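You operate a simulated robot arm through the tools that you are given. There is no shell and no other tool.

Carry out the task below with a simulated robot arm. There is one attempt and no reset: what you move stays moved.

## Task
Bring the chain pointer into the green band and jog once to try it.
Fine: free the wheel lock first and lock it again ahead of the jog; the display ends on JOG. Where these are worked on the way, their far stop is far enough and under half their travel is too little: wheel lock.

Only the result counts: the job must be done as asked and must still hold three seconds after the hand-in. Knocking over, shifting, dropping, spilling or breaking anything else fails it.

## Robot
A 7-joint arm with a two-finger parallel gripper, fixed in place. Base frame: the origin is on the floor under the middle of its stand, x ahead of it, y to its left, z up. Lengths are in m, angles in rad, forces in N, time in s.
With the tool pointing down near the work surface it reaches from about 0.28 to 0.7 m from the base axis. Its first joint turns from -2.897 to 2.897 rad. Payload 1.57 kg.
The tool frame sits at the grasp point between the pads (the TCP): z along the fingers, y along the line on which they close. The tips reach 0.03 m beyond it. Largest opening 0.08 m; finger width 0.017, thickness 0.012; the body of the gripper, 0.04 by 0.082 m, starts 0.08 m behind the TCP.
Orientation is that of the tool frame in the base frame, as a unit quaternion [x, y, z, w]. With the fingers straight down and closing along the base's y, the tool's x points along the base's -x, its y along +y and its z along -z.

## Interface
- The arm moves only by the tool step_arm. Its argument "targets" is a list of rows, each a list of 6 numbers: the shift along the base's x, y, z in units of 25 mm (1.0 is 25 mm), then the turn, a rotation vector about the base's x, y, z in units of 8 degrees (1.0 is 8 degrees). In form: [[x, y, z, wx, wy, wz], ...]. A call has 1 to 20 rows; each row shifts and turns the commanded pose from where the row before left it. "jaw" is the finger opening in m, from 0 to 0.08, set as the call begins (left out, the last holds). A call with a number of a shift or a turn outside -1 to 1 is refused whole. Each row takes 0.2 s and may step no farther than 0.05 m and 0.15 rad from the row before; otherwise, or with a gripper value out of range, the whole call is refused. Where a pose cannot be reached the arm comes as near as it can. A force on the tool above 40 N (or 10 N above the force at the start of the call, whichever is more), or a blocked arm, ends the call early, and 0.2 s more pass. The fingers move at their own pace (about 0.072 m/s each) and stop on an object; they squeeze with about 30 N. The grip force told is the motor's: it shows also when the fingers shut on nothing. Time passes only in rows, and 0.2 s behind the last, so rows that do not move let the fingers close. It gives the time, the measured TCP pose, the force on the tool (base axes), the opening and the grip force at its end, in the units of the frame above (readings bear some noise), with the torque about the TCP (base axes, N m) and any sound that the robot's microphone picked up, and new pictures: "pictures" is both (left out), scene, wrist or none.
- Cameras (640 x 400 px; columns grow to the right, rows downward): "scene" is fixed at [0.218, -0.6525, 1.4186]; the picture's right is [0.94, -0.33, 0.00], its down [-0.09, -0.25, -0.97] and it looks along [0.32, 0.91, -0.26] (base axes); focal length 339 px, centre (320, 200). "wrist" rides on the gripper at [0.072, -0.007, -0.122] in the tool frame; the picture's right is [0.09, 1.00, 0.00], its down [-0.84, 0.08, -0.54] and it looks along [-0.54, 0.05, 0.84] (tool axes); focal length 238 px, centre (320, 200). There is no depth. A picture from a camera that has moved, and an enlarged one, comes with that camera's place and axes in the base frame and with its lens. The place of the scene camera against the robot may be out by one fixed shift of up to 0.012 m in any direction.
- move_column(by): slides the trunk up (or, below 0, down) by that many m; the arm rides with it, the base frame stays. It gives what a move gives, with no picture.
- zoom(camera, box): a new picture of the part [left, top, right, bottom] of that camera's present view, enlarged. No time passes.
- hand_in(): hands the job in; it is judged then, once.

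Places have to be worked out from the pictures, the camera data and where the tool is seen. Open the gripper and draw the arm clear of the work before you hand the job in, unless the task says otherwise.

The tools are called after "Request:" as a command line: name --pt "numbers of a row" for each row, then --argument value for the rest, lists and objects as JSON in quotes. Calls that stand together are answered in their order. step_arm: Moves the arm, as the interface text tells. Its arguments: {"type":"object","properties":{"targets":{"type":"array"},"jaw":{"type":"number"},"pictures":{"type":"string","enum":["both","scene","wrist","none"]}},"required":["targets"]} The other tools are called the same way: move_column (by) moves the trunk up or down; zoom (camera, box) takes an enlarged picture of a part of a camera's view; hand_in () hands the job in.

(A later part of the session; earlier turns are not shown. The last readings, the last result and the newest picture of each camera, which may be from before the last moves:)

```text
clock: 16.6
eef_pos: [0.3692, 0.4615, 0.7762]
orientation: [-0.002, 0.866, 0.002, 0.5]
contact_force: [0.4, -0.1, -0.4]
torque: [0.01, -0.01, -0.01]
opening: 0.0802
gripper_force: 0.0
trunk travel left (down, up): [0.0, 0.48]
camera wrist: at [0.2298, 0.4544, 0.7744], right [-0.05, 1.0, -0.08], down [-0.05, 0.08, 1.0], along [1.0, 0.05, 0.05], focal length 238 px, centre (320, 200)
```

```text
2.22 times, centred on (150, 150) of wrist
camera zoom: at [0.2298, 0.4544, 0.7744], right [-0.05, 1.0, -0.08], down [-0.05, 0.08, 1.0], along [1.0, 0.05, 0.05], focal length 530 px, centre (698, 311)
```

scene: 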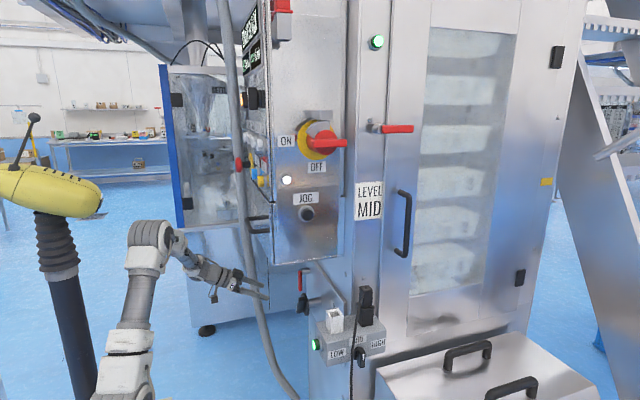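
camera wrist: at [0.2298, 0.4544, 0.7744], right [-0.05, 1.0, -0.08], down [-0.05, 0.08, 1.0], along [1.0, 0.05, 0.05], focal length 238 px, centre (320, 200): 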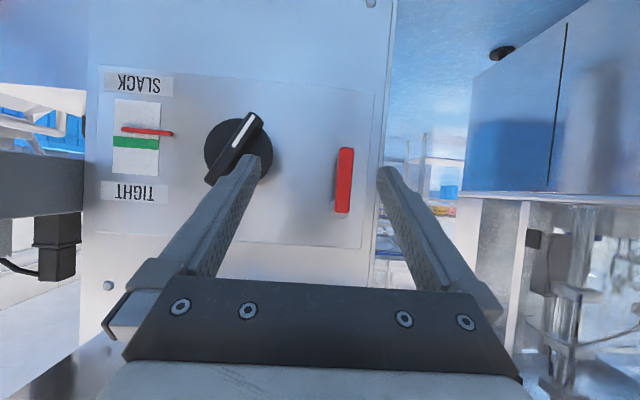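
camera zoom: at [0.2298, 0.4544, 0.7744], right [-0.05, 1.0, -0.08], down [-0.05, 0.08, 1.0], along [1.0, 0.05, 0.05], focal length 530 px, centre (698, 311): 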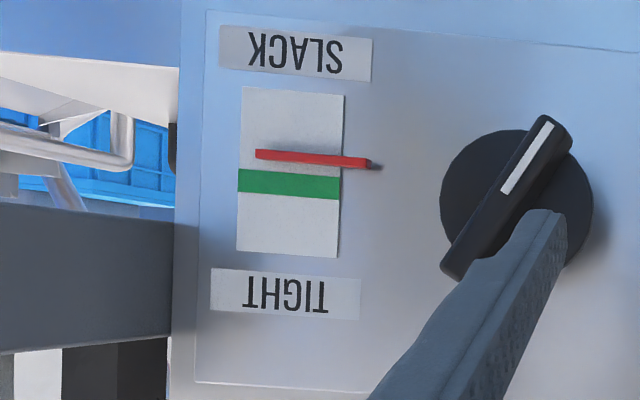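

Triangulating between wrist views gives the lever pivot at (y 0.497, z 0.803), with its handle hanging straight down to z≈0.724 at x≈0.53. I'll level the tool and line up with the handle, stopping short of it.

Request:
step_arm --pt "0.56 0.284 -0.226 0 -0.75 0" --pt "0.56 0.284 -0.226 0 -0.75 0" --pt "0.56 0.284 -0.226 0 -0.75 0" --pt "0.56 0.284 -0.226 0 -0.75 0" --pt "0.56 0.284 -0.226 0 -0.75 0"

```text
clock: 17.8
eef_pos: [0.4391, 0.4963, 0.7473]
orientation: [-0.003, 0.707, 0.002, 0.708]
contact_force: [0.2, 0.3, 0.4]
torque: [-0.03, 0.06, -0.01]
opening: 0.0799
gripper_force: 0.1
trunk travel left (down, up): [0.0, 0.48]
camera wrist: at [0.3189, 0.4895, 0.6756], right [0.0, 1.0, -0.09], down [-0.54, 0.08, 0.84], along [0.84, 0.05, 0.54], focal length 238 px, centre (320, 200)
```

scene: 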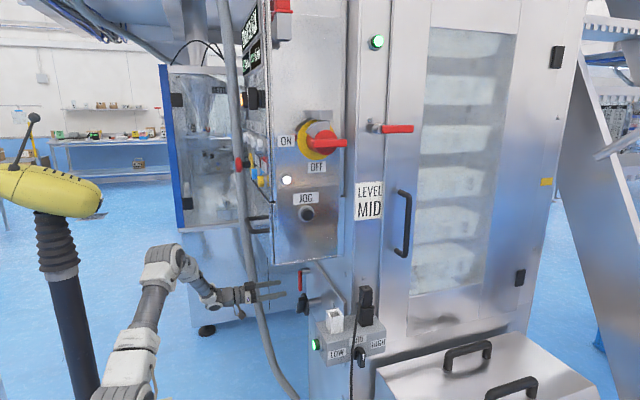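
wrist: 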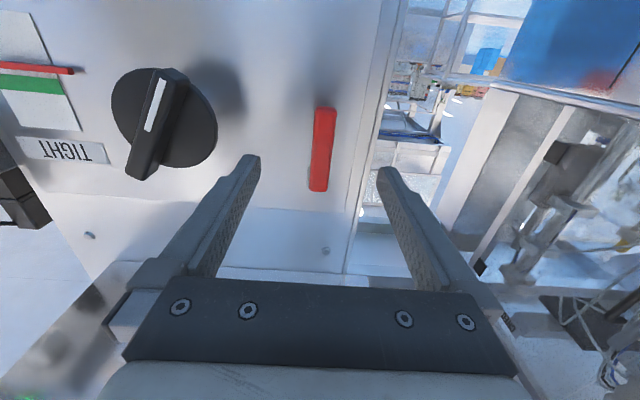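

The tool is level and the handle sits centred between the fingers. I'll advance to straddle the handle, then close on it.

Request:
step_arm --pt "0.8 0 0 0 0 0" --pt "0.8 0 0 0 0 0" --pt "0.8 0 0 0 0 0" --pt "0.8 0 0 0 0 0"

Request:
step_arm --pt "0 0 0 0 0 0" --pt "0 0 0 0 0 0" --pt "0 0 0 0 0 0" --pt "0 0 0 0 0 0" --jaw 0.0

```text
clock: 18.8
eef_pos: [0.5203, 0.4963, 0.7459]
orientation: [-0.002, 0.707, 0.001, 0.707]
contact_force: [0.5, 0.4, 0.8]
torque: [0.0, -0.01, -0.01]
opening: 0.0798
gripper_force: 0.1
trunk travel left (down, up): [0.0, 0.48]
camera wrist: at [0.3989, 0.4895, 0.675], right [0.0, 1.0, -0.09], down [-0.54, 0.08, 0.84], along [0.84, 0.05, 0.54], focal length 238 px, centre (320, 200)
```

scene: 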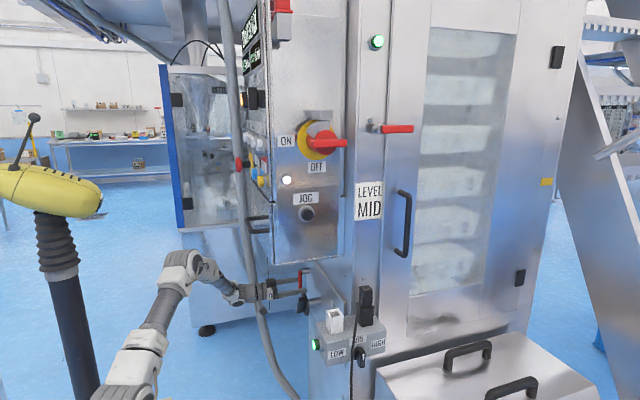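
wrist: 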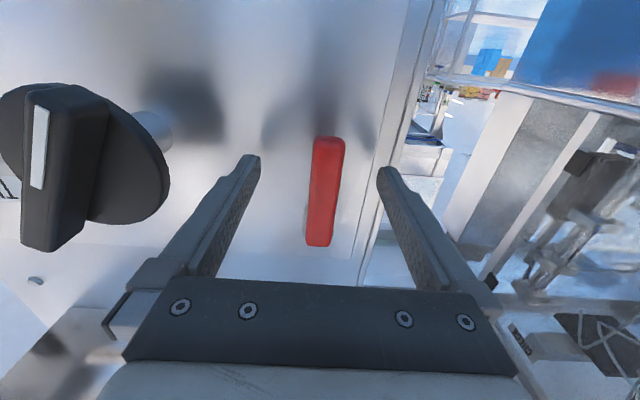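

```text
clock: 19.8
eef_pos: [0.5186, 0.4969, 0.7465]
orientation: [-0.002, 0.707, 0.001, 0.707]
contact_force: [4.1, 6.5, -0.7]
torque: [-0.4, 0.22, -0.43]
opening: 0.0205
gripper_force: 33.7
trunk travel left (down, up): [0.0, 0.48]
camera wrist: at [0.3986, 0.49, 0.6747], right [-0.01, 1.0, -0.09], down [-0.54, 0.08, 0.84], along [0.84, 0.06, 0.54], focal length 238 px, centre (320, 200)
```

scene: 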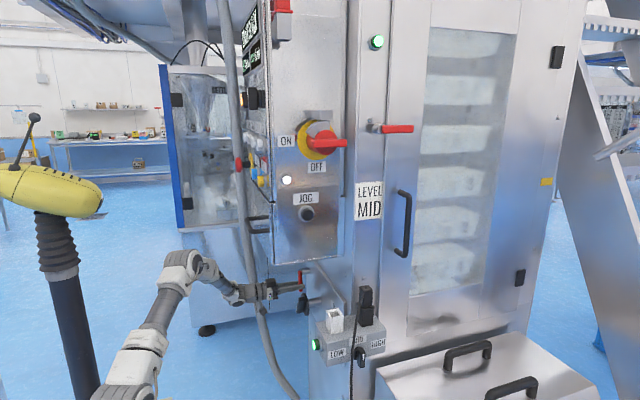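
wrist: 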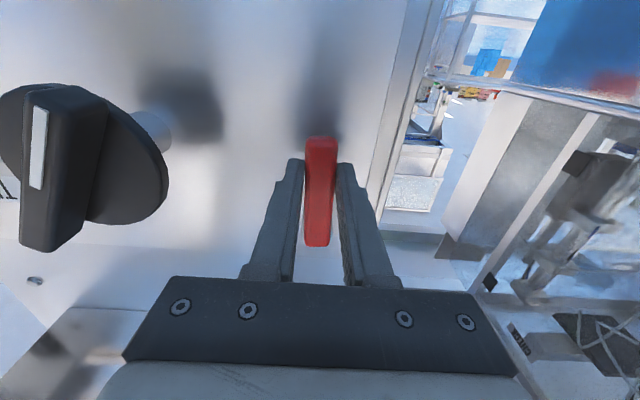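

The handle is gripped (opening 20 mm). I'll test which way it turns with a small arc about the pivot toward +y and watch the force.

Request:
step_arm --pt "0 0.16 0.005 0.5 0 0" --pt "0 0.16 0.015 0.5 0 0" --pt "0 0 0 0 0 0" --pictures "wrist"

```text
clock: 20.6
eef_pos: [0.5205, 0.5004, 0.7456]
orientation: [0.049, 0.706, 0.048, 0.705]
contact_force: [-24.0, -28.4, -2.7]
torque: [-0.67, 0.11, -0.06]
opening: 0.0222
gripper_force: 35.1
trunk travel left (down, up): [0.0, 0.48]
camera wrist: at [0.3996, 0.5045, 0.6749], right [0.0, 1.0, 0.05], down [-0.54, -0.04, 0.84], along [0.84, -0.03, 0.54], focal length 238 px, centre (320, 200)
```

wrist: 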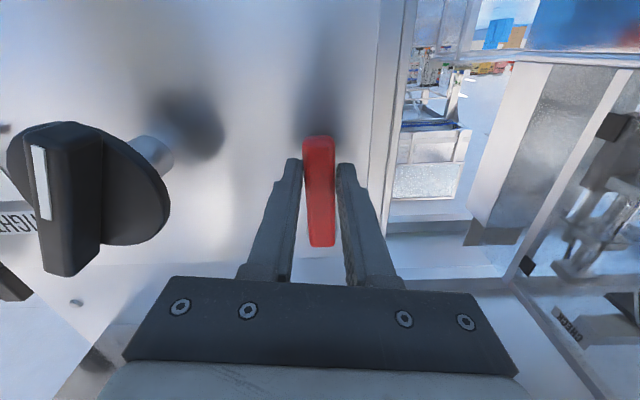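

Pushing toward +y meets 28 N with almost no motion, so that side is the stop. I'll undo that and arc toward −y instead.

Request:
step_arm --pt "0 -0.16 -0.015 -0.5 0 0" --pt "0 -0.16 -0.005 -0.5 0 0" --pt "0 -0.16 0.005 -0.5 0 0" --pt "0 -0.16 0.015 -0.5 0 0" --pt "0 0 0 0 0 0" --pictures "wrist"

```text
clock: 21.8
eef_pos: [0.5212, 0.4889, 0.7479]
orientation: [-0.051, 0.705, -0.048, 0.706]
contact_force: [16.3, 16.7, -0.7]
torque: [-0.77, -0.25, -0.29]
opening: 0.0203
gripper_force: 34.0
trunk travel left (down, up): [0.0, 0.48]
camera wrist: at [0.4, 0.4724, 0.6783], right [-0.01, 0.97, -0.23], down [-0.54, 0.19, 0.82], along [0.84, 0.13, 0.53], focal length 238 px, centre (320, 200)
```

wrist: 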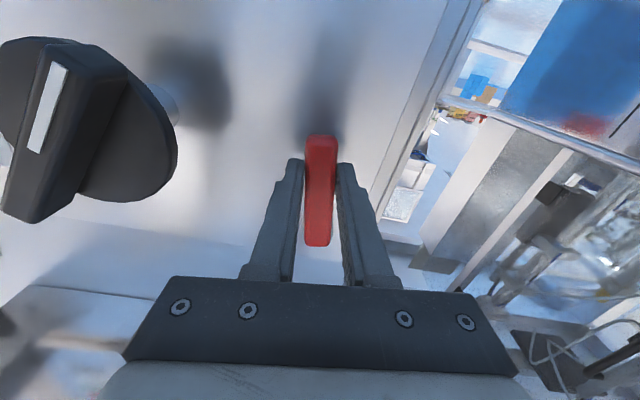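

The handle follows toward −y: the position tracked and the opening is unchanged, with about 16 N of resistance. I'll continue the arc in 8° steps.

Request:
step_arm --pt "0 -0.308 0.066 -1 0 0" --pt "0 -0.296 0.108 -1 0 0" --pt "0 -0.278 0.148 -1 0 0" --pt "0 -0.255 0.185 -1 0 0" --pt "0 0 0 0 0 0"

```text
clock: 23.0
eef_pos: [0.5195, 0.4623, 0.7587]
orientation: [-0.245, 0.663, -0.241, 0.665]
contact_force: [6.1, 23.6, 7.2]
torque: [-0.56, -0.29, -0.19]
opening: 0.0206
gripper_force: 33.8
trunk travel left (down, up): [0.0, 0.48]
camera wrist: at [0.3988, 0.4105, 0.71], right [-0.01, 0.7, -0.71], down [-0.55, 0.6, 0.59], along [0.84, 0.39, 0.38], focal length 238 px, centre (320, 200)
```

scene: 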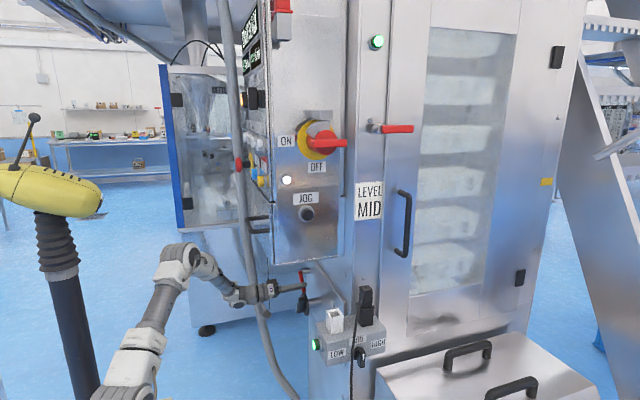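
wrist: 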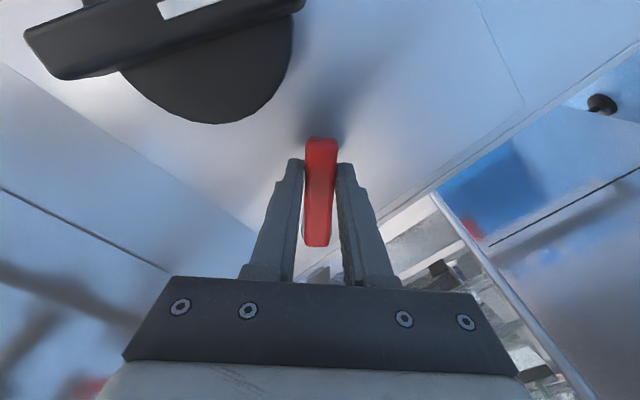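

The lever has turned about 40° and still follows. I'll continue toward horizontal.

Request:
step_arm --pt "0 -0.227 0.219 -1 0 0" --pt "0 -0.194 0.248 -1 0 0" --pt "0 -0.158 0.273 -1 0 0" --pt "0 0 0 0 0 0" --pictures "wrist"

```text
clock: 24.0
eef_pos: [0.5196, 0.447, 0.777]
orientation: [-0.379, 0.599, -0.374, 0.598]
contact_force: [-0.8, 24.2, -3.6]
torque: [-0.57, -0.51, 0.52]
opening: 0.0203
gripper_force: 33.8
trunk travel left (down, up): [0.0, 0.48]
camera wrist: at [0.3982, 0.3796, 0.7529], right [-0.01, 0.35, -0.94], down [-0.54, 0.79, 0.3], along [0.84, 0.51, 0.18], focal length 238 px, centre (320, 200)
```

wrist: 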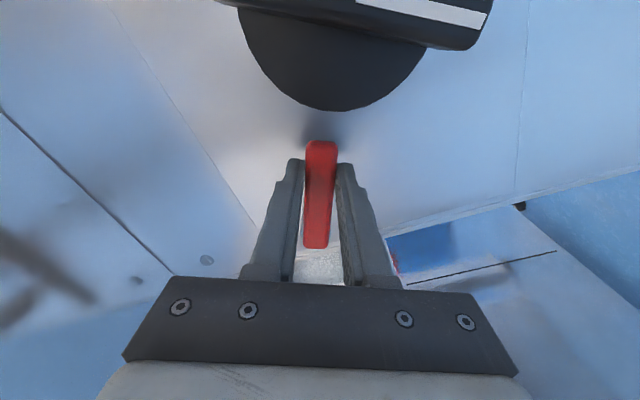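

At 64° the handle is still following, with a mostly radial force. I'll carry on to about 88° with a slight correction toward the pivot.

Request:
step_arm --pt "0 -0.09 0.292 -1 0 0" --pt "0 -0.05 0.306 -1 0 0" --pt "0 -0.01 0.313 -1 0 0" --pt "0 0 0 0 0 0"

```text
clock: 25.0
eef_pos: [0.5192, 0.4424, 0.7972]
orientation: [-0.494, 0.509, -0.491, 0.505]
contact_force: [-13.7, 4.5, -13.8]
torque: [-0.73, -0.1, 0.5]
opening: 0.0197
gripper_force: 33.6
trunk travel left (down, up): [0.0, 0.48]
camera wrist: at [0.398, 0.3709, 0.8047], right [-0.01, -0.06, -1.0], down [-0.54, 0.84, -0.05], along [0.84, 0.54, -0.04], focal length 238 px, centre (320, 200)
```

scene: 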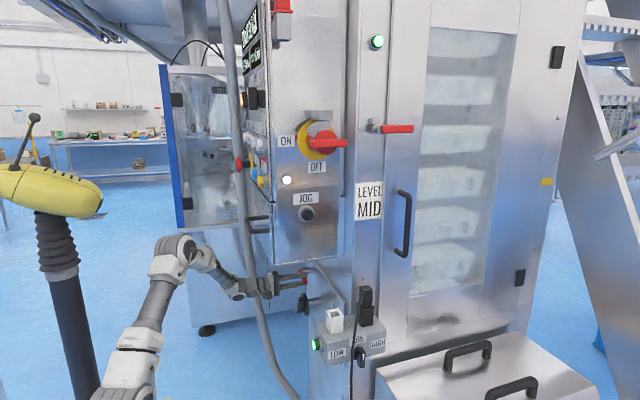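
wrist: 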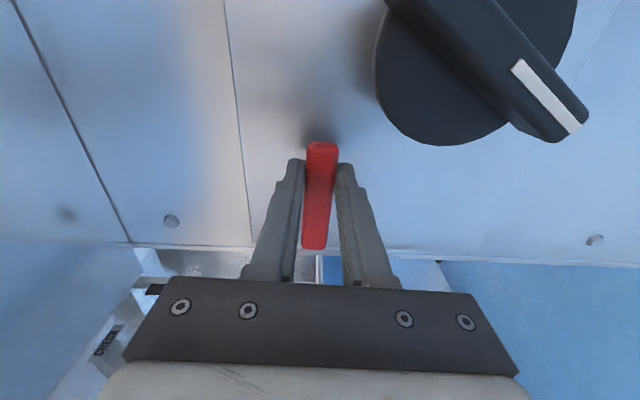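

The lever is at about 88°. I'll push one more step to find out whether this is its far stop.

Request:
step_arm --pt "0 0.01 0.157 -0.5 0 0" --pt "0 0.01 0.157 -0.5 0 0" --pt "0 0 0 0 0 0" --pictures "wrist"

```text
clock: 25.9
eef_pos: [0.5186, 0.4435, 0.801]
orientation: [0.533, -0.476, 0.522, -0.467]
contact_force: [11.5, 6.3, -10.8]
torque: [0.83, -0.21, 0.38]
opening: 0.0216
gripper_force: 34.8
trunk travel left (down, up): [0.0, 0.48]
stopped in row 3: the force on the tool passed its limit at 40 N (the readings are from after the stop); the commanded pose is now the measured one
camera wrist: at [0.3988, 0.3726, 0.8184], right [-0.02, -0.2, -0.98], down [-0.55, 0.82, -0.16], along [0.84, 0.53, -0.13], focal length 238 px, centre (320, 200)
```

wrist: 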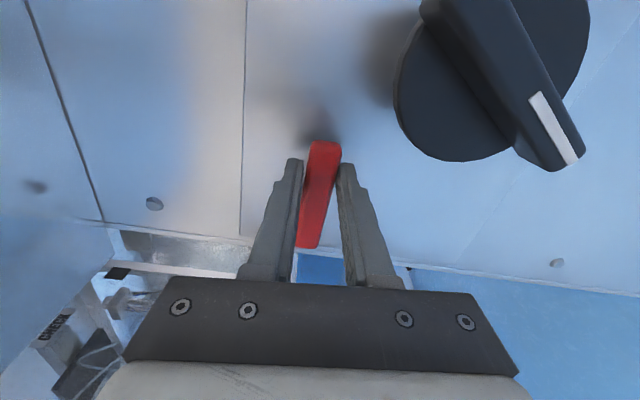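

The handle stopped moving at about 90° and the force passed the limit, so this is the far stop. I'll open the gripper and back straight off to check the lever stays there.

Request:
step_arm --pt "0 0 -0.05 0.8 0 0" --pt "0 0 0 0 0 0" --pt "0 0 0 0 0 0" --jaw 0.08 --pictures "none"

Request:
step_arm --pt "-0.9 0 0 0 0 0" --pt "-0.9 0 0 0 0 0" --pt "-0.9 0 0 0 0 0" --pt "-0.9 0 0 0 0 0"

```text
clock: 26.7
eef_pos: [0.518, 0.4422, 0.8027]
orientation: [-0.504, 0.504, -0.495, 0.497]
contact_force: [0.9, 0.0, 0.2]
torque: [0.02, 0.0, 0.0]
opening: 0.0799
gripper_force: 0.0
trunk travel left (down, up): [0.0, 0.48]
```

```text
clock: 27.7
eef_pos: [0.4279, 0.4425, 0.8004]
orientation: [0.504, -0.504, 0.495, -0.497]
contact_force: [0.1, 0.3, 0.2]
torque: [0.0, 0.01, -0.01]
opening: 0.08
gripper_force: 0.0
trunk travel left (down, up): [0.0, 0.48]
camera wrist: at [0.3076, 0.3702, 0.8111], right [-0.02, -0.09, -1.0], down [-0.54, 0.84, -0.07], along [0.84, 0.54, -0.06], focal length 238 px, centre (320, 200)
```

scene: 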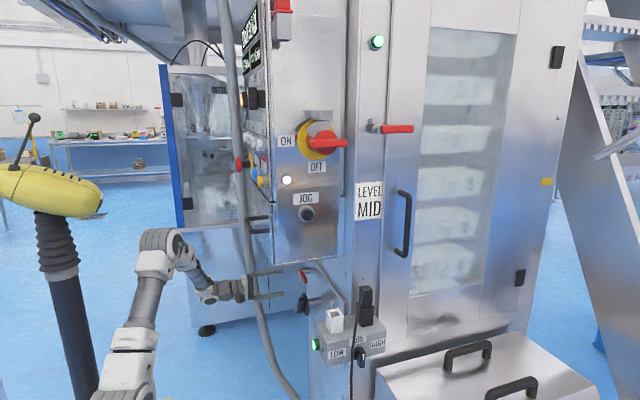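
wrist: 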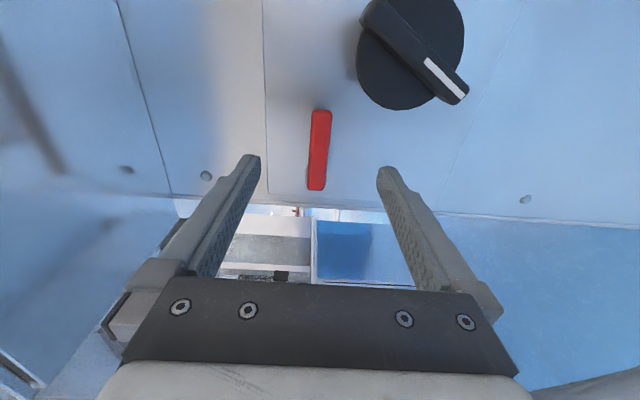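

The lever stays horizontal after release. Next is the wheel. Several views put its axis at (y 0.369, z 0.739), the disk face at x≈0.51, and the grip bar 32° off vertical. I'll roll the gripper to match the bar and line up in front of it, and check the display.

Request:
zoom --camera "scene" --box '[225, 0, 305, 90]'

Request:
step_arm --pt "-0.1 -0.3675 -0.307 -0.89 0 0" --pt "0 -0.3675 -0.307 -0.89 0 0" --pt "0 -0.3675 -0.307 -0.89 0 0" --pt "0 -0.3675 -0.307 -0.89 0 0" --pt "0 -0.3675 -0.307 -0.89 0 0" --pt "0 -0.3675 -0.307 -0.89 0 0" --pt "0 -0.3675 -0.307 -0.89 0 0" --pt "0 -0.3675 -0.307 -0.89 0 0"

```text
4.44 times, centred on (265, 45) of scene
camera zoom: at [0.218, -0.6525, 1.4186], right [0.94, -0.33, 0.0], down [-0.09, -0.25, -0.97], along [0.32, 0.91, -0.26], focal length 1508 px, centre (564, 889)
```

zoom: 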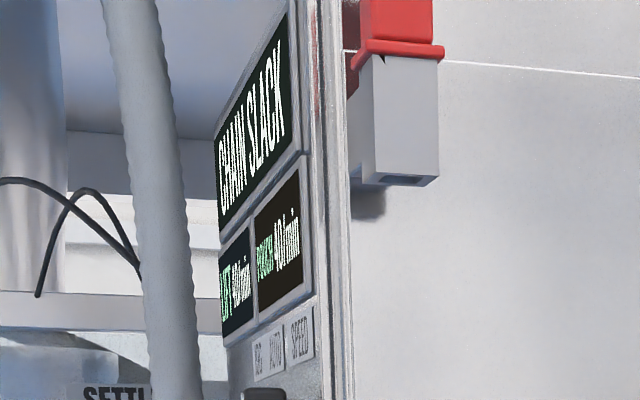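

```text
clock: 29.5
eef_pos: [0.4264, 0.3697, 0.7411]
orientation: [0.68, -0.206, 0.676, -0.196]
contact_force: [-0.5, 0.0, -0.6]
torque: [0.02, -0.03, -0.02]
opening: 0.0797
gripper_force: 0.1
trunk travel left (down, up): [0.0, 0.48]
camera wrist: at [0.3049, 0.3375, 0.8063], right [-0.02, -0.89, -0.46], down [-0.54, 0.4, -0.74], along [0.84, 0.24, -0.49], focal length 238 px, centre (320, 200)
```

scene: 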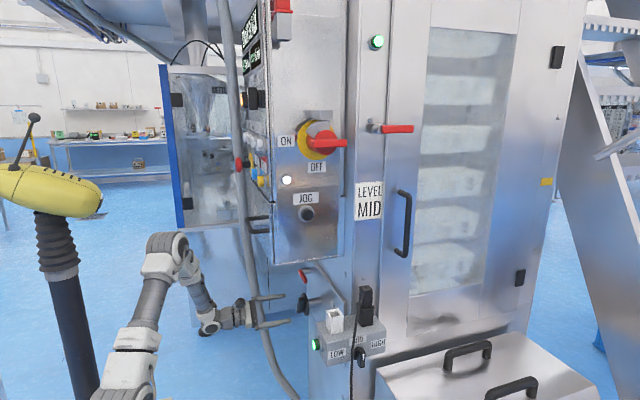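
wrist: 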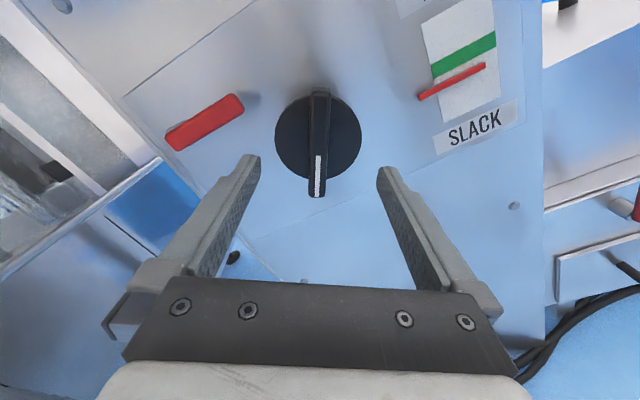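

The bar is aligned and centred between the fingers, and the gauge is visible at upper right. I'll advance so the fingertips straddle the bar without reaching the disk.

Request:
step_arm --pt "0.92 0 0 0 0 0" --pt "0.92 0 0 0 0 0"

Request:
zoom --camera "scene" --box '[270, 260, 350, 320]'

```text
clock: 30.1
eef_pos: [0.4715, 0.3689, 0.7399]
orientation: [0.68, -0.208, 0.676, -0.195]
contact_force: [-0.6, -0.4, 0.3]
torque: [0.01, 0.01, -0.02]
opening: 0.08
gripper_force: 0.1
trunk travel left (down, up): [0.0, 0.48]
camera wrist: at [0.3506, 0.3368, 0.8065], right [-0.02, -0.88, -0.47], down [-0.54, 0.4, -0.74], along [0.84, 0.24, -0.49], focal length 238 px, centre (320, 200)
```

scene: 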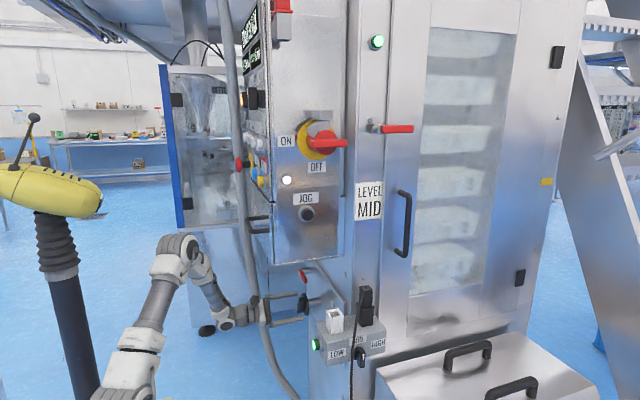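
wrist: 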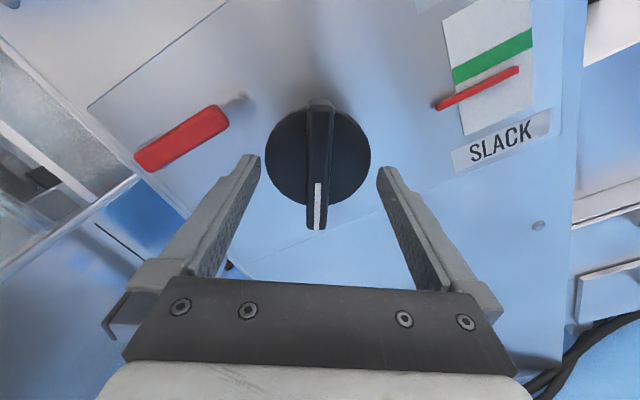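

```text
6.67 times, centred on (310, 290) of scene
camera zoom: at [0.218, -0.6525, 1.4186], right [0.94, -0.33, 0.0], down [-0.09, -0.25, -0.97], along [0.32, 0.91, -0.26], focal length 2262 px, centre (387, -400)
```

zoom: 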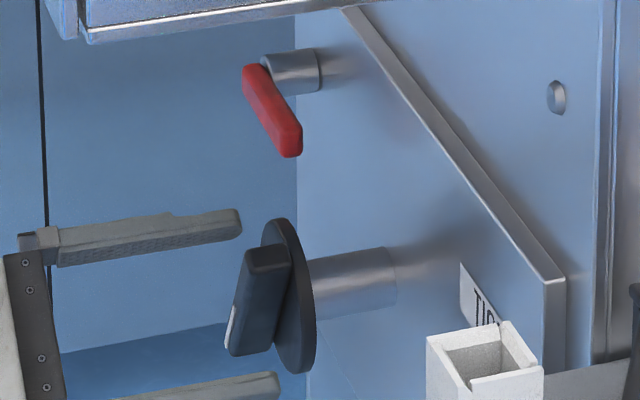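

The scene view shows the tips reaching only the middle of the bar. I'll advance 7 mm more and then close on it.

Request:
step_arm --pt "0.28 0 0 0 0 0" --pt "0 0 0 0 0 0" --pictures "none"

Request:
step_arm --pt "0 0 0 0 0 0" --pt "0 0 0 0 0 0" --pt "0 0 0 0 0 0" --pt "0 0 0 0 0 0" --jaw 0.0

Request:
zoom --camera "scene" --box '[270, 260, 350, 320]'

```text
clock: 30.7
eef_pos: [0.4788, 0.3679, 0.7399]
orientation: [0.68, -0.207, 0.676, -0.197]
contact_force: [0.2, 0.2, -0.3]
torque: [0.01, 0.02, -0.03]
opening: 0.08
gripper_force: 0.0
trunk travel left (down, up): [0.0, 0.48]
```

```text
clock: 31.7
eef_pos: [0.4784, 0.3694, 0.7411]
orientation: [0.679, -0.206, 0.676, -0.197]
contact_force: [3.9, 5.9, 4.1]
torque: [0.0, -0.2, 0.76]
opening: 0.0158
gripper_force: 31.0
trunk travel left (down, up): [0.0, 0.48]
camera wrist: at [0.3578, 0.3373, 0.8066], right [-0.01, -0.88, -0.47], down [-0.54, 0.4, -0.74], along [0.84, 0.24, -0.49], focal length 238 px, centre (320, 200)
```

scene: 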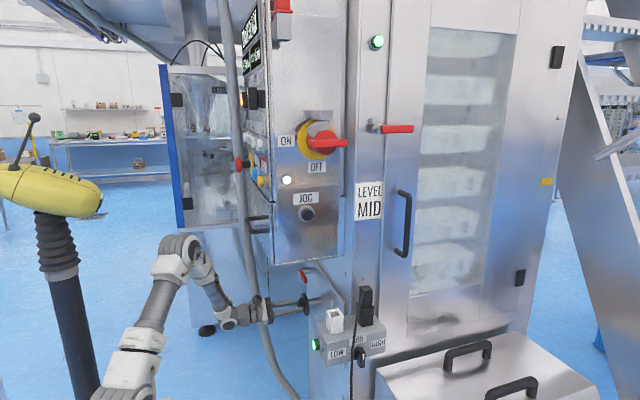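
wrist: 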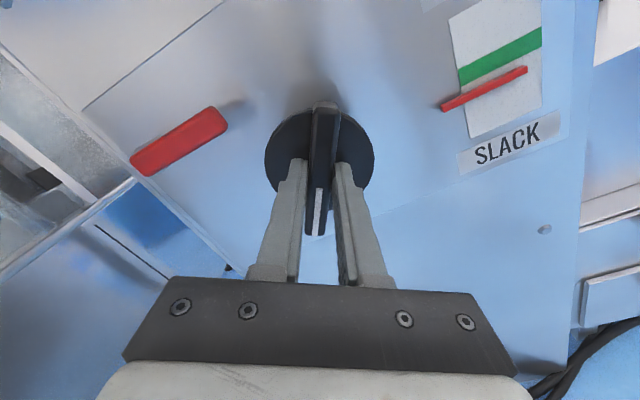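

```text
6.67 times, centred on (310, 290) of scene
camera zoom: at [0.218, -0.6525, 1.4186], right [0.94, -0.33, 0.0], down [-0.09, -0.25, -0.97], along [0.32, 0.91, -0.26], focal length 2262 px, centre (387, -400)
```

zoom: 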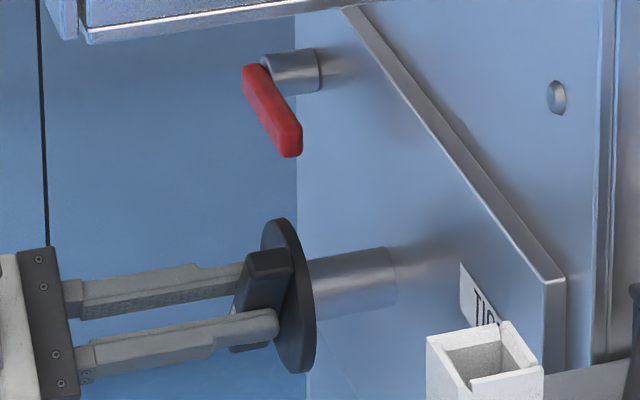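

The bar is gripped (16 mm). I'll turn 8° clockwise as seen from the robot (+x rotation) and watch the torque and the pointer.

Request:
step_arm --pt "0 0 0 0.5 0 0" --pt "0 0 0 0.5 0 0" --pt "0 0 0 0 0 0" --pictures "wrist"

Request:
zoom --camera "wrist" --box '[400, 0, 600, 200]'

```text
clock: 32.5
eef_pos: [0.4788, 0.3698, 0.7417]
orientation: [0.664, -0.253, 0.66, -0.244]
contact_force: [6.2, 12.9, 6.6]
torque: [0.04, -0.71, 0.58]
opening: 0.016
gripper_force: 31.3
trunk travel left (down, up): [0.0, 0.48]
camera wrist: at [0.3578, 0.3284, 0.8013], right [-0.01, -0.81, -0.59], down [-0.54, 0.5, -0.68], along [0.84, 0.31, -0.45], focal length 238 px, centre (320, 200)
```

wrist: 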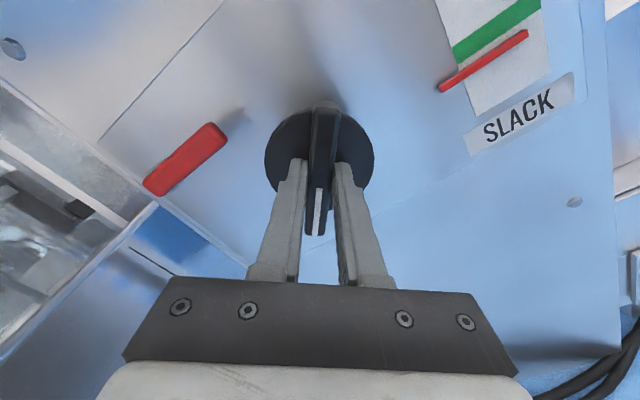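

```text
2.00 times, centred on (500, 100) of wrist
camera zoom: at [0.3578, 0.3284, 0.8013], right [-0.01, -0.81, -0.59], down [-0.54, 0.5, -0.68], along [0.84, 0.31, -0.45], focal length 477 px, centre (-40, 400)
```

zoom: 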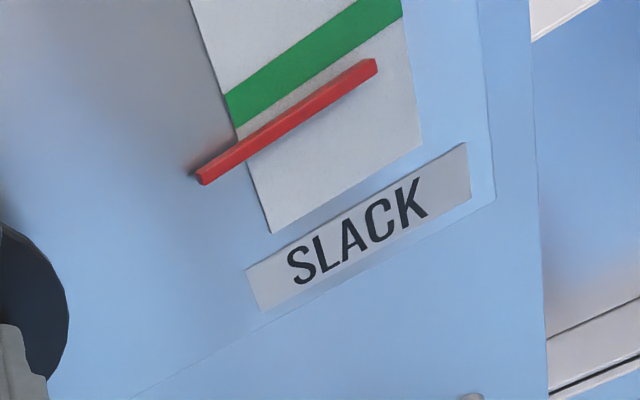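

The wheel turns freely at low torque. I'll shift slightly toward the true axis and turn 24° more to see which way the pointer goes.

Request:
step_arm --pt "0 0.03 0.02 1 0 0" --pt "0 0.02 0.01 1 0 0" --pt "0 0 0 1 0 0" --pt "0 0 0 0 0 0" --pictures "wrist"

Request:
zoom --camera "wrist" --box '[400, 0, 640, 200]'

Request:
zoom --camera "wrist" --box '[440, 0, 640, 10]'

```text
clock: 33.5
eef_pos: [0.4784, 0.3688, 0.7401]
orientation: [0.599, -0.387, 0.592, -0.376]
contact_force: [-6.2, -3.0, 3.2]
torque: [0.06, -0.71, 0.2]
opening: 0.016
gripper_force: 31.5
trunk travel left (down, up): [0.0, 0.48]
camera wrist: at [0.3577, 0.3077, 0.7794], right [-0.02, -0.5, -0.86], down [-0.54, 0.73, -0.41], along [0.84, 0.46, -0.28], focal length 238 px, centre (320, 200)
```

wrist: 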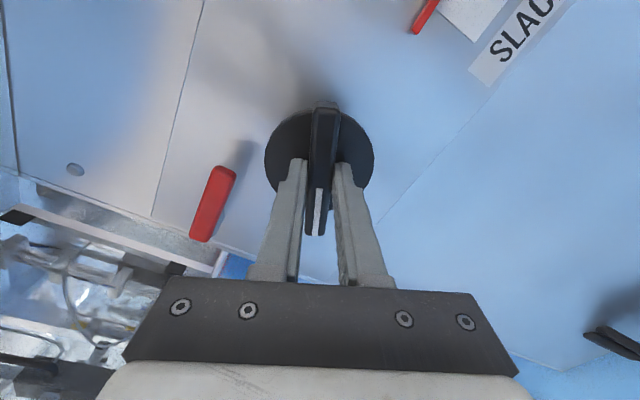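

```text
2.00 times, centred on (520, 100) of wrist
camera zoom: at [0.3577, 0.3077, 0.7794], right [-0.02, -0.5, -0.86], down [-0.54, 0.73, -0.41], along [0.84, 0.46, -0.28], focal length 477 px, centre (-80, 400)
```

zoom: 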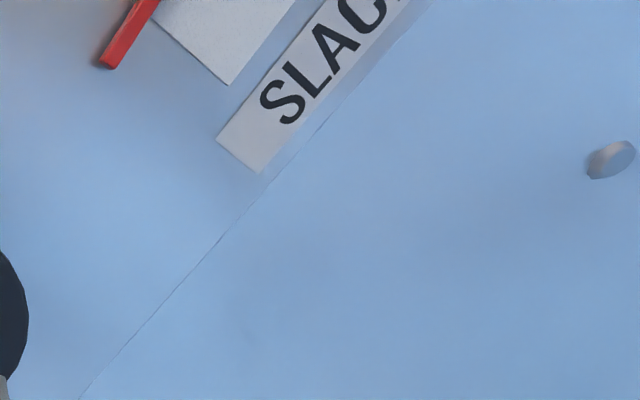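

```text
3.20 times, centred on (540, 5) of wrist
camera zoom: at [0.3577, 0.3077, 0.7794], right [-0.02, -0.5, -0.86], down [-0.54, 0.73, -0.41], along [0.84, 0.46, -0.28], focal length 763 px, centre (-384, 824)
```

zoom: 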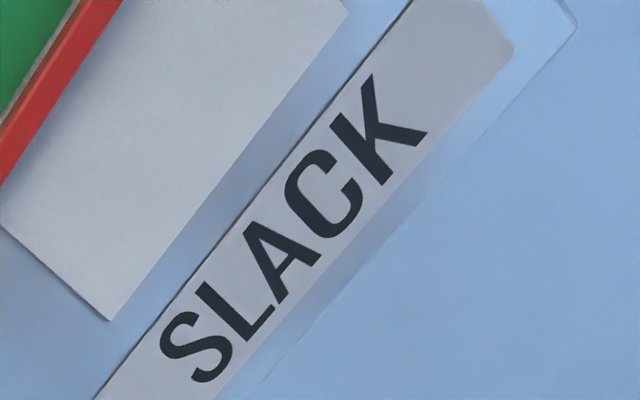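

The pointer is close to the band's edge. I'll use a zoom centred on the top edge so the gauge above the normal frame is visible.

Request:
zoom --camera "wrist" --box '[370, 0, 610, 4]'

```text
2.67 times, centred on (490, 2) of wrist
camera zoom: at [0.3577, 0.3077, 0.7794], right [-0.02, -0.5, -0.86], down [-0.54, 0.73, -0.41], along [0.84, 0.46, -0.28], focal length 636 px, centre (-133, 728)
```

zoom: 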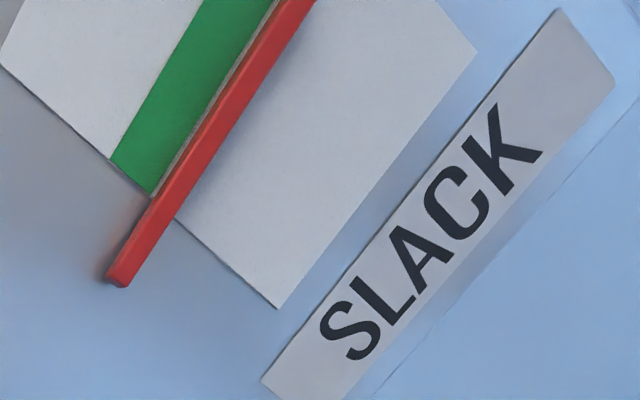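

Clockwise is the right direction: the pointer has moved closer to the green band. I'll turn another 40°.

Request:
step_arm --pt "0 0 0 1 0 0" --pt "0 0 0 1 0 0" --pt "0 0 0 1 0 0" --pt "0 0 0 1 0 0" --pt "0 0 0 1 0 0" --pt "0 0 0 0 0 0"

Request:
zoom --camera "wrist" --box '[240, 0, 400, 4]'

Request:
zoom --camera "scene" --box '[225, 0, 305, 90]'

```text
clock: 34.9
eef_pos: [0.479, 0.3693, 0.7404]
orientation: [-0.435, 0.566, -0.425, 0.557]
contact_force: [-13.7, -17.2, -12.2]
torque: [0.01, -0.38, -0.32]
opening: 0.0164
gripper_force: 32.0
trunk travel left (down, up): [0.0, 0.48]
camera wrist: at [0.3579, 0.2978, 0.7305], right [-0.02, 0.17, -0.99], down [-0.54, 0.83, 0.15], along [0.84, 0.54, 0.08], focal length 238 px, centre (320, 200)
```

scene: 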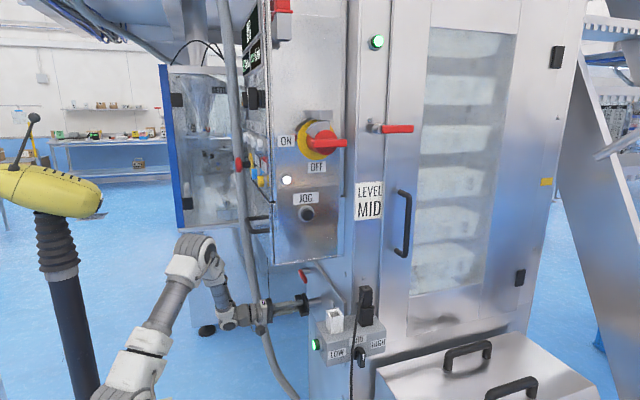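
wrist: 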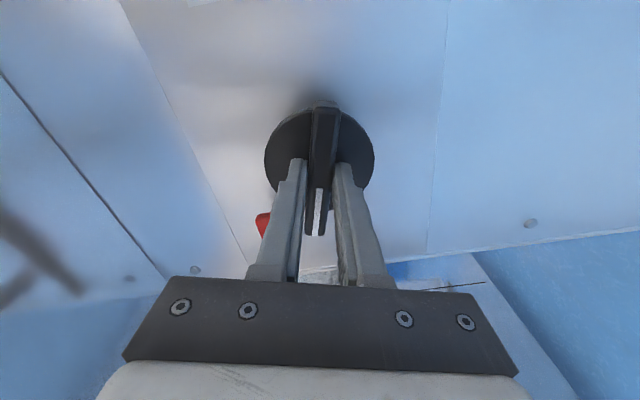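

```text
4.00 times, centred on (320, 2) of wrist
camera zoom: at [0.3579, 0.2978, 0.7305], right [-0.02, 0.17, -0.99], down [-0.54, 0.83, 0.15], along [0.84, 0.54, 0.08], focal length 953 px, centre (320, 992)
```

zoom: 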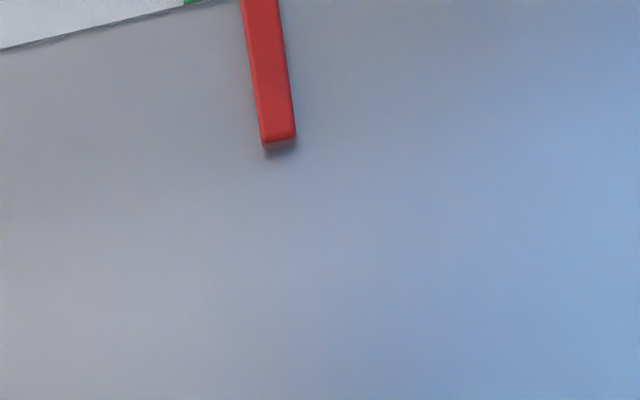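

```text
4.44 times, centred on (265, 45) of scene
camera zoom: at [0.218, -0.6525, 1.4186], right [0.94, -0.33, 0.0], down [-0.09, -0.25, -0.97], along [0.32, 0.91, -0.26], focal length 1508 px, centre (564, 889)
```

zoom: 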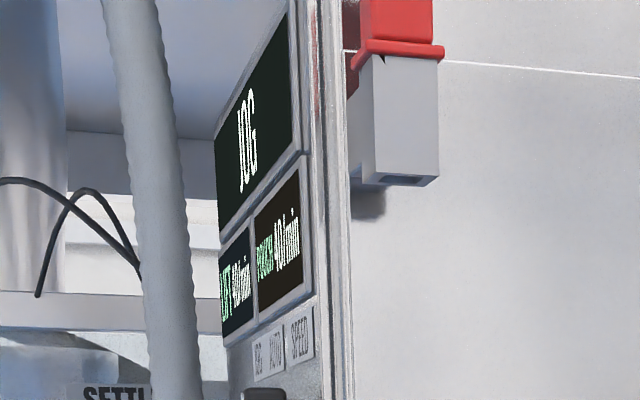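

The display now reads JOG instead of CHAIN SLACK. I still want the pointer properly inside the green band, so I'll look at the gauge with a wider off-frame zoom.

Request:
zoom --camera "wrist" --box '[100, 0, 500, 4]'

Request:
zoom --camera "wrist" --box '[0, 0, 640, 4]'

```text
1.60 times, centred on (300, 2) of wrist
camera zoom: at [0.3579, 0.2978, 0.7305], right [-0.02, 0.17, -0.99], down [-0.54, 0.83, 0.15], along [0.84, 0.54, 0.08], focal length 381 px, centre (352, 517)
```

zoom: 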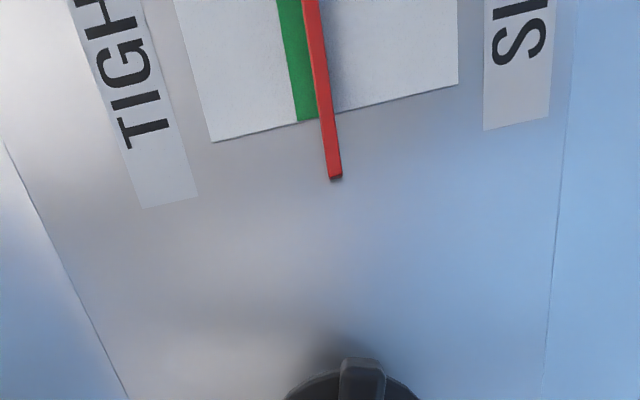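

```text
1.00 times, centred on (320, 2) of wrist (not enlarged: the box is as wide or as high as the picture)
camera zoom: at [0.3579, 0.2978, 0.7305], right [-0.02, 0.17, -0.99], down [-0.54, 0.83, 0.15], along [0.84, 0.54, 0.08], focal length 238 px, centre (320, 398)
```

zoom: 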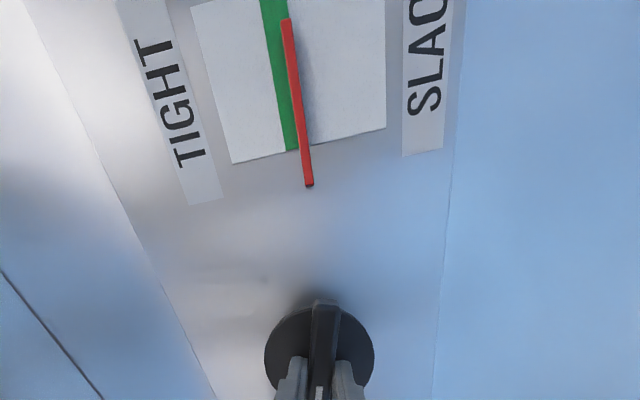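

The pointer is inside the band but at its SLACK-side edge. I'll turn about 24° more to bring it to the middle, easing the small lateral force.

Request:
step_arm --pt "0 -0.03 -0.02 1 0 0" --pt "0 0 0 1 0 0" --pt "0 0 0 1 0 0" --pt "0 0 0 0 0 0" --pictures "wrist"

Request:
zoom --camera "wrist" --box '[0, 0, 400, 4]'

Request:
zoom --camera "scene" --box '[225, 0, 305, 90]'

```text
clock: 35.9
eef_pos: [0.4801, 0.3691, 0.7401]
orientation: [-0.308, 0.642, -0.299, 0.636]
contact_force: [-10.2, -13.8, -14.5]
torque: [0.04, -0.11, -0.67]
opening: 0.0162
gripper_force: 31.6
trunk travel left (down, up): [0.0, 0.48]
camera wrist: at [0.358, 0.3085, 0.7017], right [-0.02, 0.56, -0.83], down [-0.54, 0.69, 0.48], along [0.84, 0.46, 0.29], focal length 238 px, centre (320, 200)
```

wrist: 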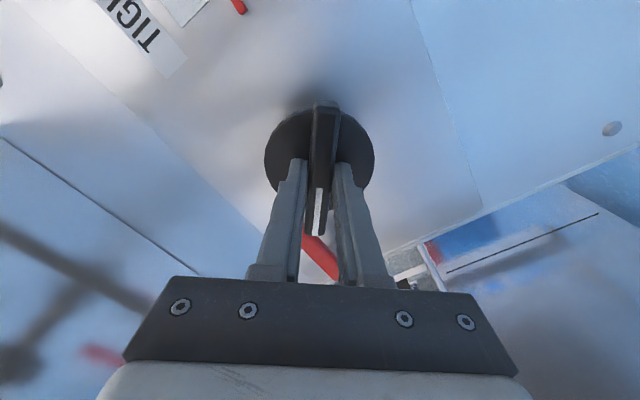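

```text
1.60 times, centred on (200, 2) of wrist
camera zoom: at [0.358, 0.3085, 0.7017], right [-0.02, 0.56, -0.83], down [-0.54, 0.69, 0.48], along [0.84, 0.46, 0.29], focal length 381 px, centre (512, 517)
```

zoom: 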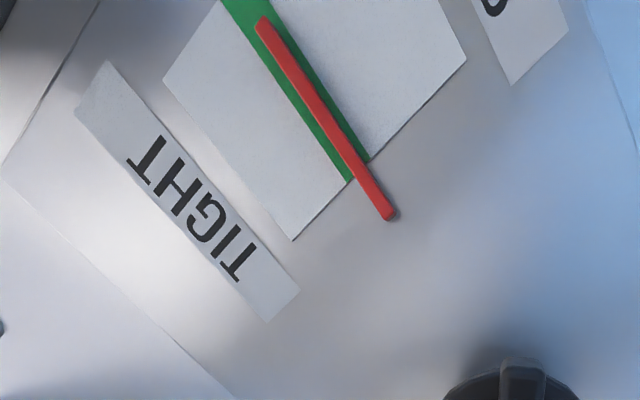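

```text
4.44 times, centred on (265, 45) of scene
camera zoom: at [0.218, -0.6525, 1.4186], right [0.94, -0.33, 0.0], down [-0.09, -0.25, -0.97], along [0.32, 0.91, -0.26], focal length 1508 px, centre (564, 889)
```

zoom: 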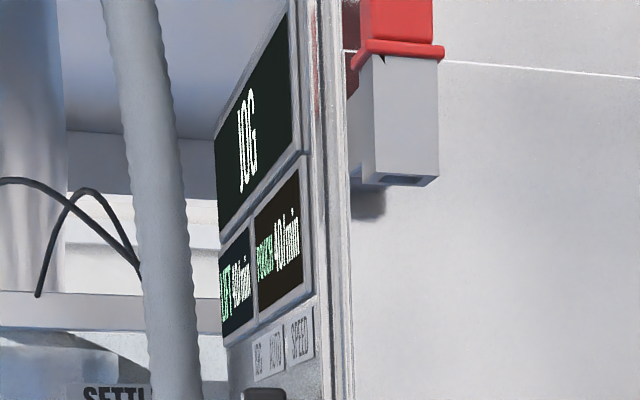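

The pointer is now centred in the green band and the display still reads JOG. Viewed from slightly below, parallax makes it look a bit high, so I'll add a small 5° turn, then release and back off.

Request:
step_arm --pt "0 -0.02 -0.02 0.6 0 0" --pt "0 0 0 0 0 0" --pictures "none"

Request:
step_arm --pt "0 0 0 0 0 0" --pt "0 0 0 0 0 0" --pt "0 0 0 0 0 0" --jaw 0.08 --pictures "none"

Request:
step_arm --pt "-0.9 0 0 0 0 0" --pt "-0.9 0 0 0 0 0" --pt "-0.9 0 0 0 0 0" --pt "-0.6 0 0 0 0 0"

Request:
zoom --camera "wrist" --box '[0, 0, 400, 4]'

```text
clock: 36.5
eef_pos: [0.4786, 0.3696, 0.74]
orientation: [-0.281, 0.653, -0.27, 0.649]
contact_force: [-4.4, -7.8, -11.6]
torque: [0.03, 0.35, -1.15]
opening: 0.0159
gripper_force: 31.4
trunk travel left (down, up): [0.0, 0.48]
```

```text
clock: 37.3
eef_pos: [0.4782, 0.3691, 0.7396]
orientation: [-0.283, 0.652, -0.271, 0.649]
contact_force: [0.0, -0.4, -0.6]
torque: [0.0, 0.0, -0.03]
opening: 0.0799
gripper_force: 0.0
trunk travel left (down, up): [0.0, 0.48]
```

```text
clock: 38.3
eef_pos: [0.3961, 0.3672, 0.7395]
orientation: [-0.282, 0.652, -0.272, 0.649]
contact_force: [0.1, -0.2, -0.1]
torque: [0.03, -0.02, -0.01]
opening: 0.0801
gripper_force: 0.0
trunk travel left (down, up): [0.0, 0.48]
camera wrist: at [0.2752, 0.3111, 0.6967], right [-0.02, 0.62, -0.78], down [-0.54, 0.65, 0.53], along [0.84, 0.43, 0.33], focal length 238 px, centre (320, 200)
```

scene: 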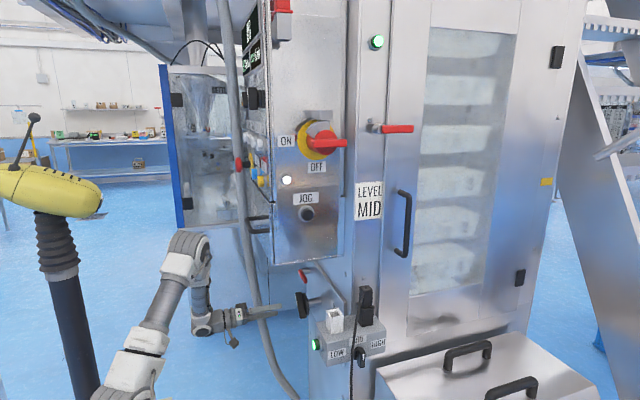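
wrist: 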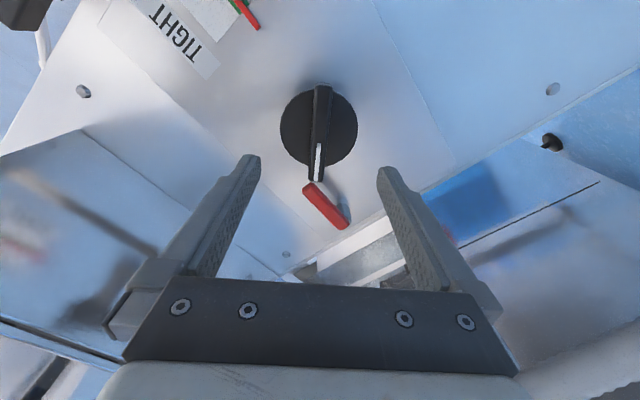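

```text
1.60 times, centred on (200, 2) of wrist
camera zoom: at [0.2752, 0.3111, 0.6967], right [-0.02, 0.62, -0.78], down [-0.54, 0.65, 0.53], along [0.84, 0.43, 0.33], focal length 381 px, centre (512, 517)
```

zoom: 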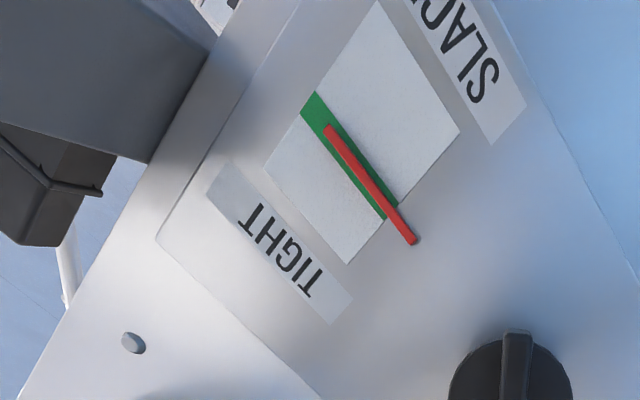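

The pointer is centred in the green band and the display shows JOG. Now I'll go back to the lever, rolled to match its horizontal handle and with a narrower jaw opening to stay clear of the wheel bar.

Request:
step_arm --pt "0 0.503 0.42 -0.92 0 0" --pt "0 0.503 0.42 -0.92 0 0" --pt "0.2 0.503 0.42 -0.92 0 0" --pt "0.2 0.503 0.42 -0.92 0 0" --pt "0.2 0.503 0.42 -0.92 0 0" --pt "0.2 0.503 0.42 -0.92 0 0" --pt "0 0 0 0 0 0" --jaw 0.055

```text
clock: 39.9
eef_pos: [0.4175, 0.4452, 0.8035]
orientation: [0.506, -0.502, 0.496, -0.495]
contact_force: [0.6, 0.3, 0.4]
torque: [-0.01, 0.03, 0.0]
opening: 0.055
gripper_force: 0.1
trunk travel left (down, up): [0.0, 0.48]
camera wrist: at [0.2964, 0.3736, 0.8129], right [-0.02, -0.1, -1.0], down [-0.54, 0.84, -0.07], along [0.84, 0.54, -0.07], focal length 238 px, centre (320, 200)
```

scene: 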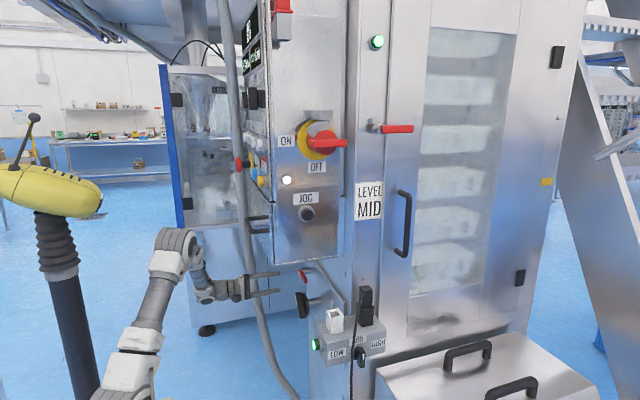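
wrist: 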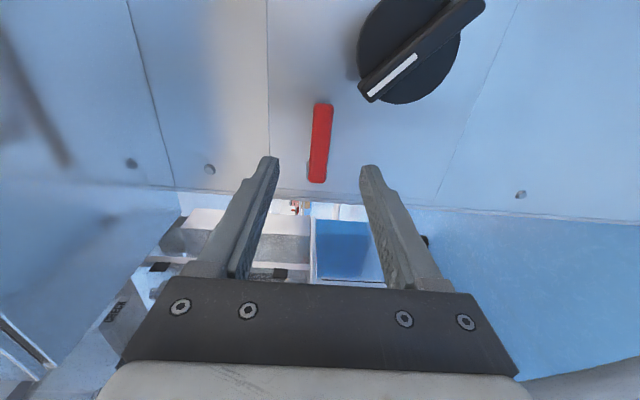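

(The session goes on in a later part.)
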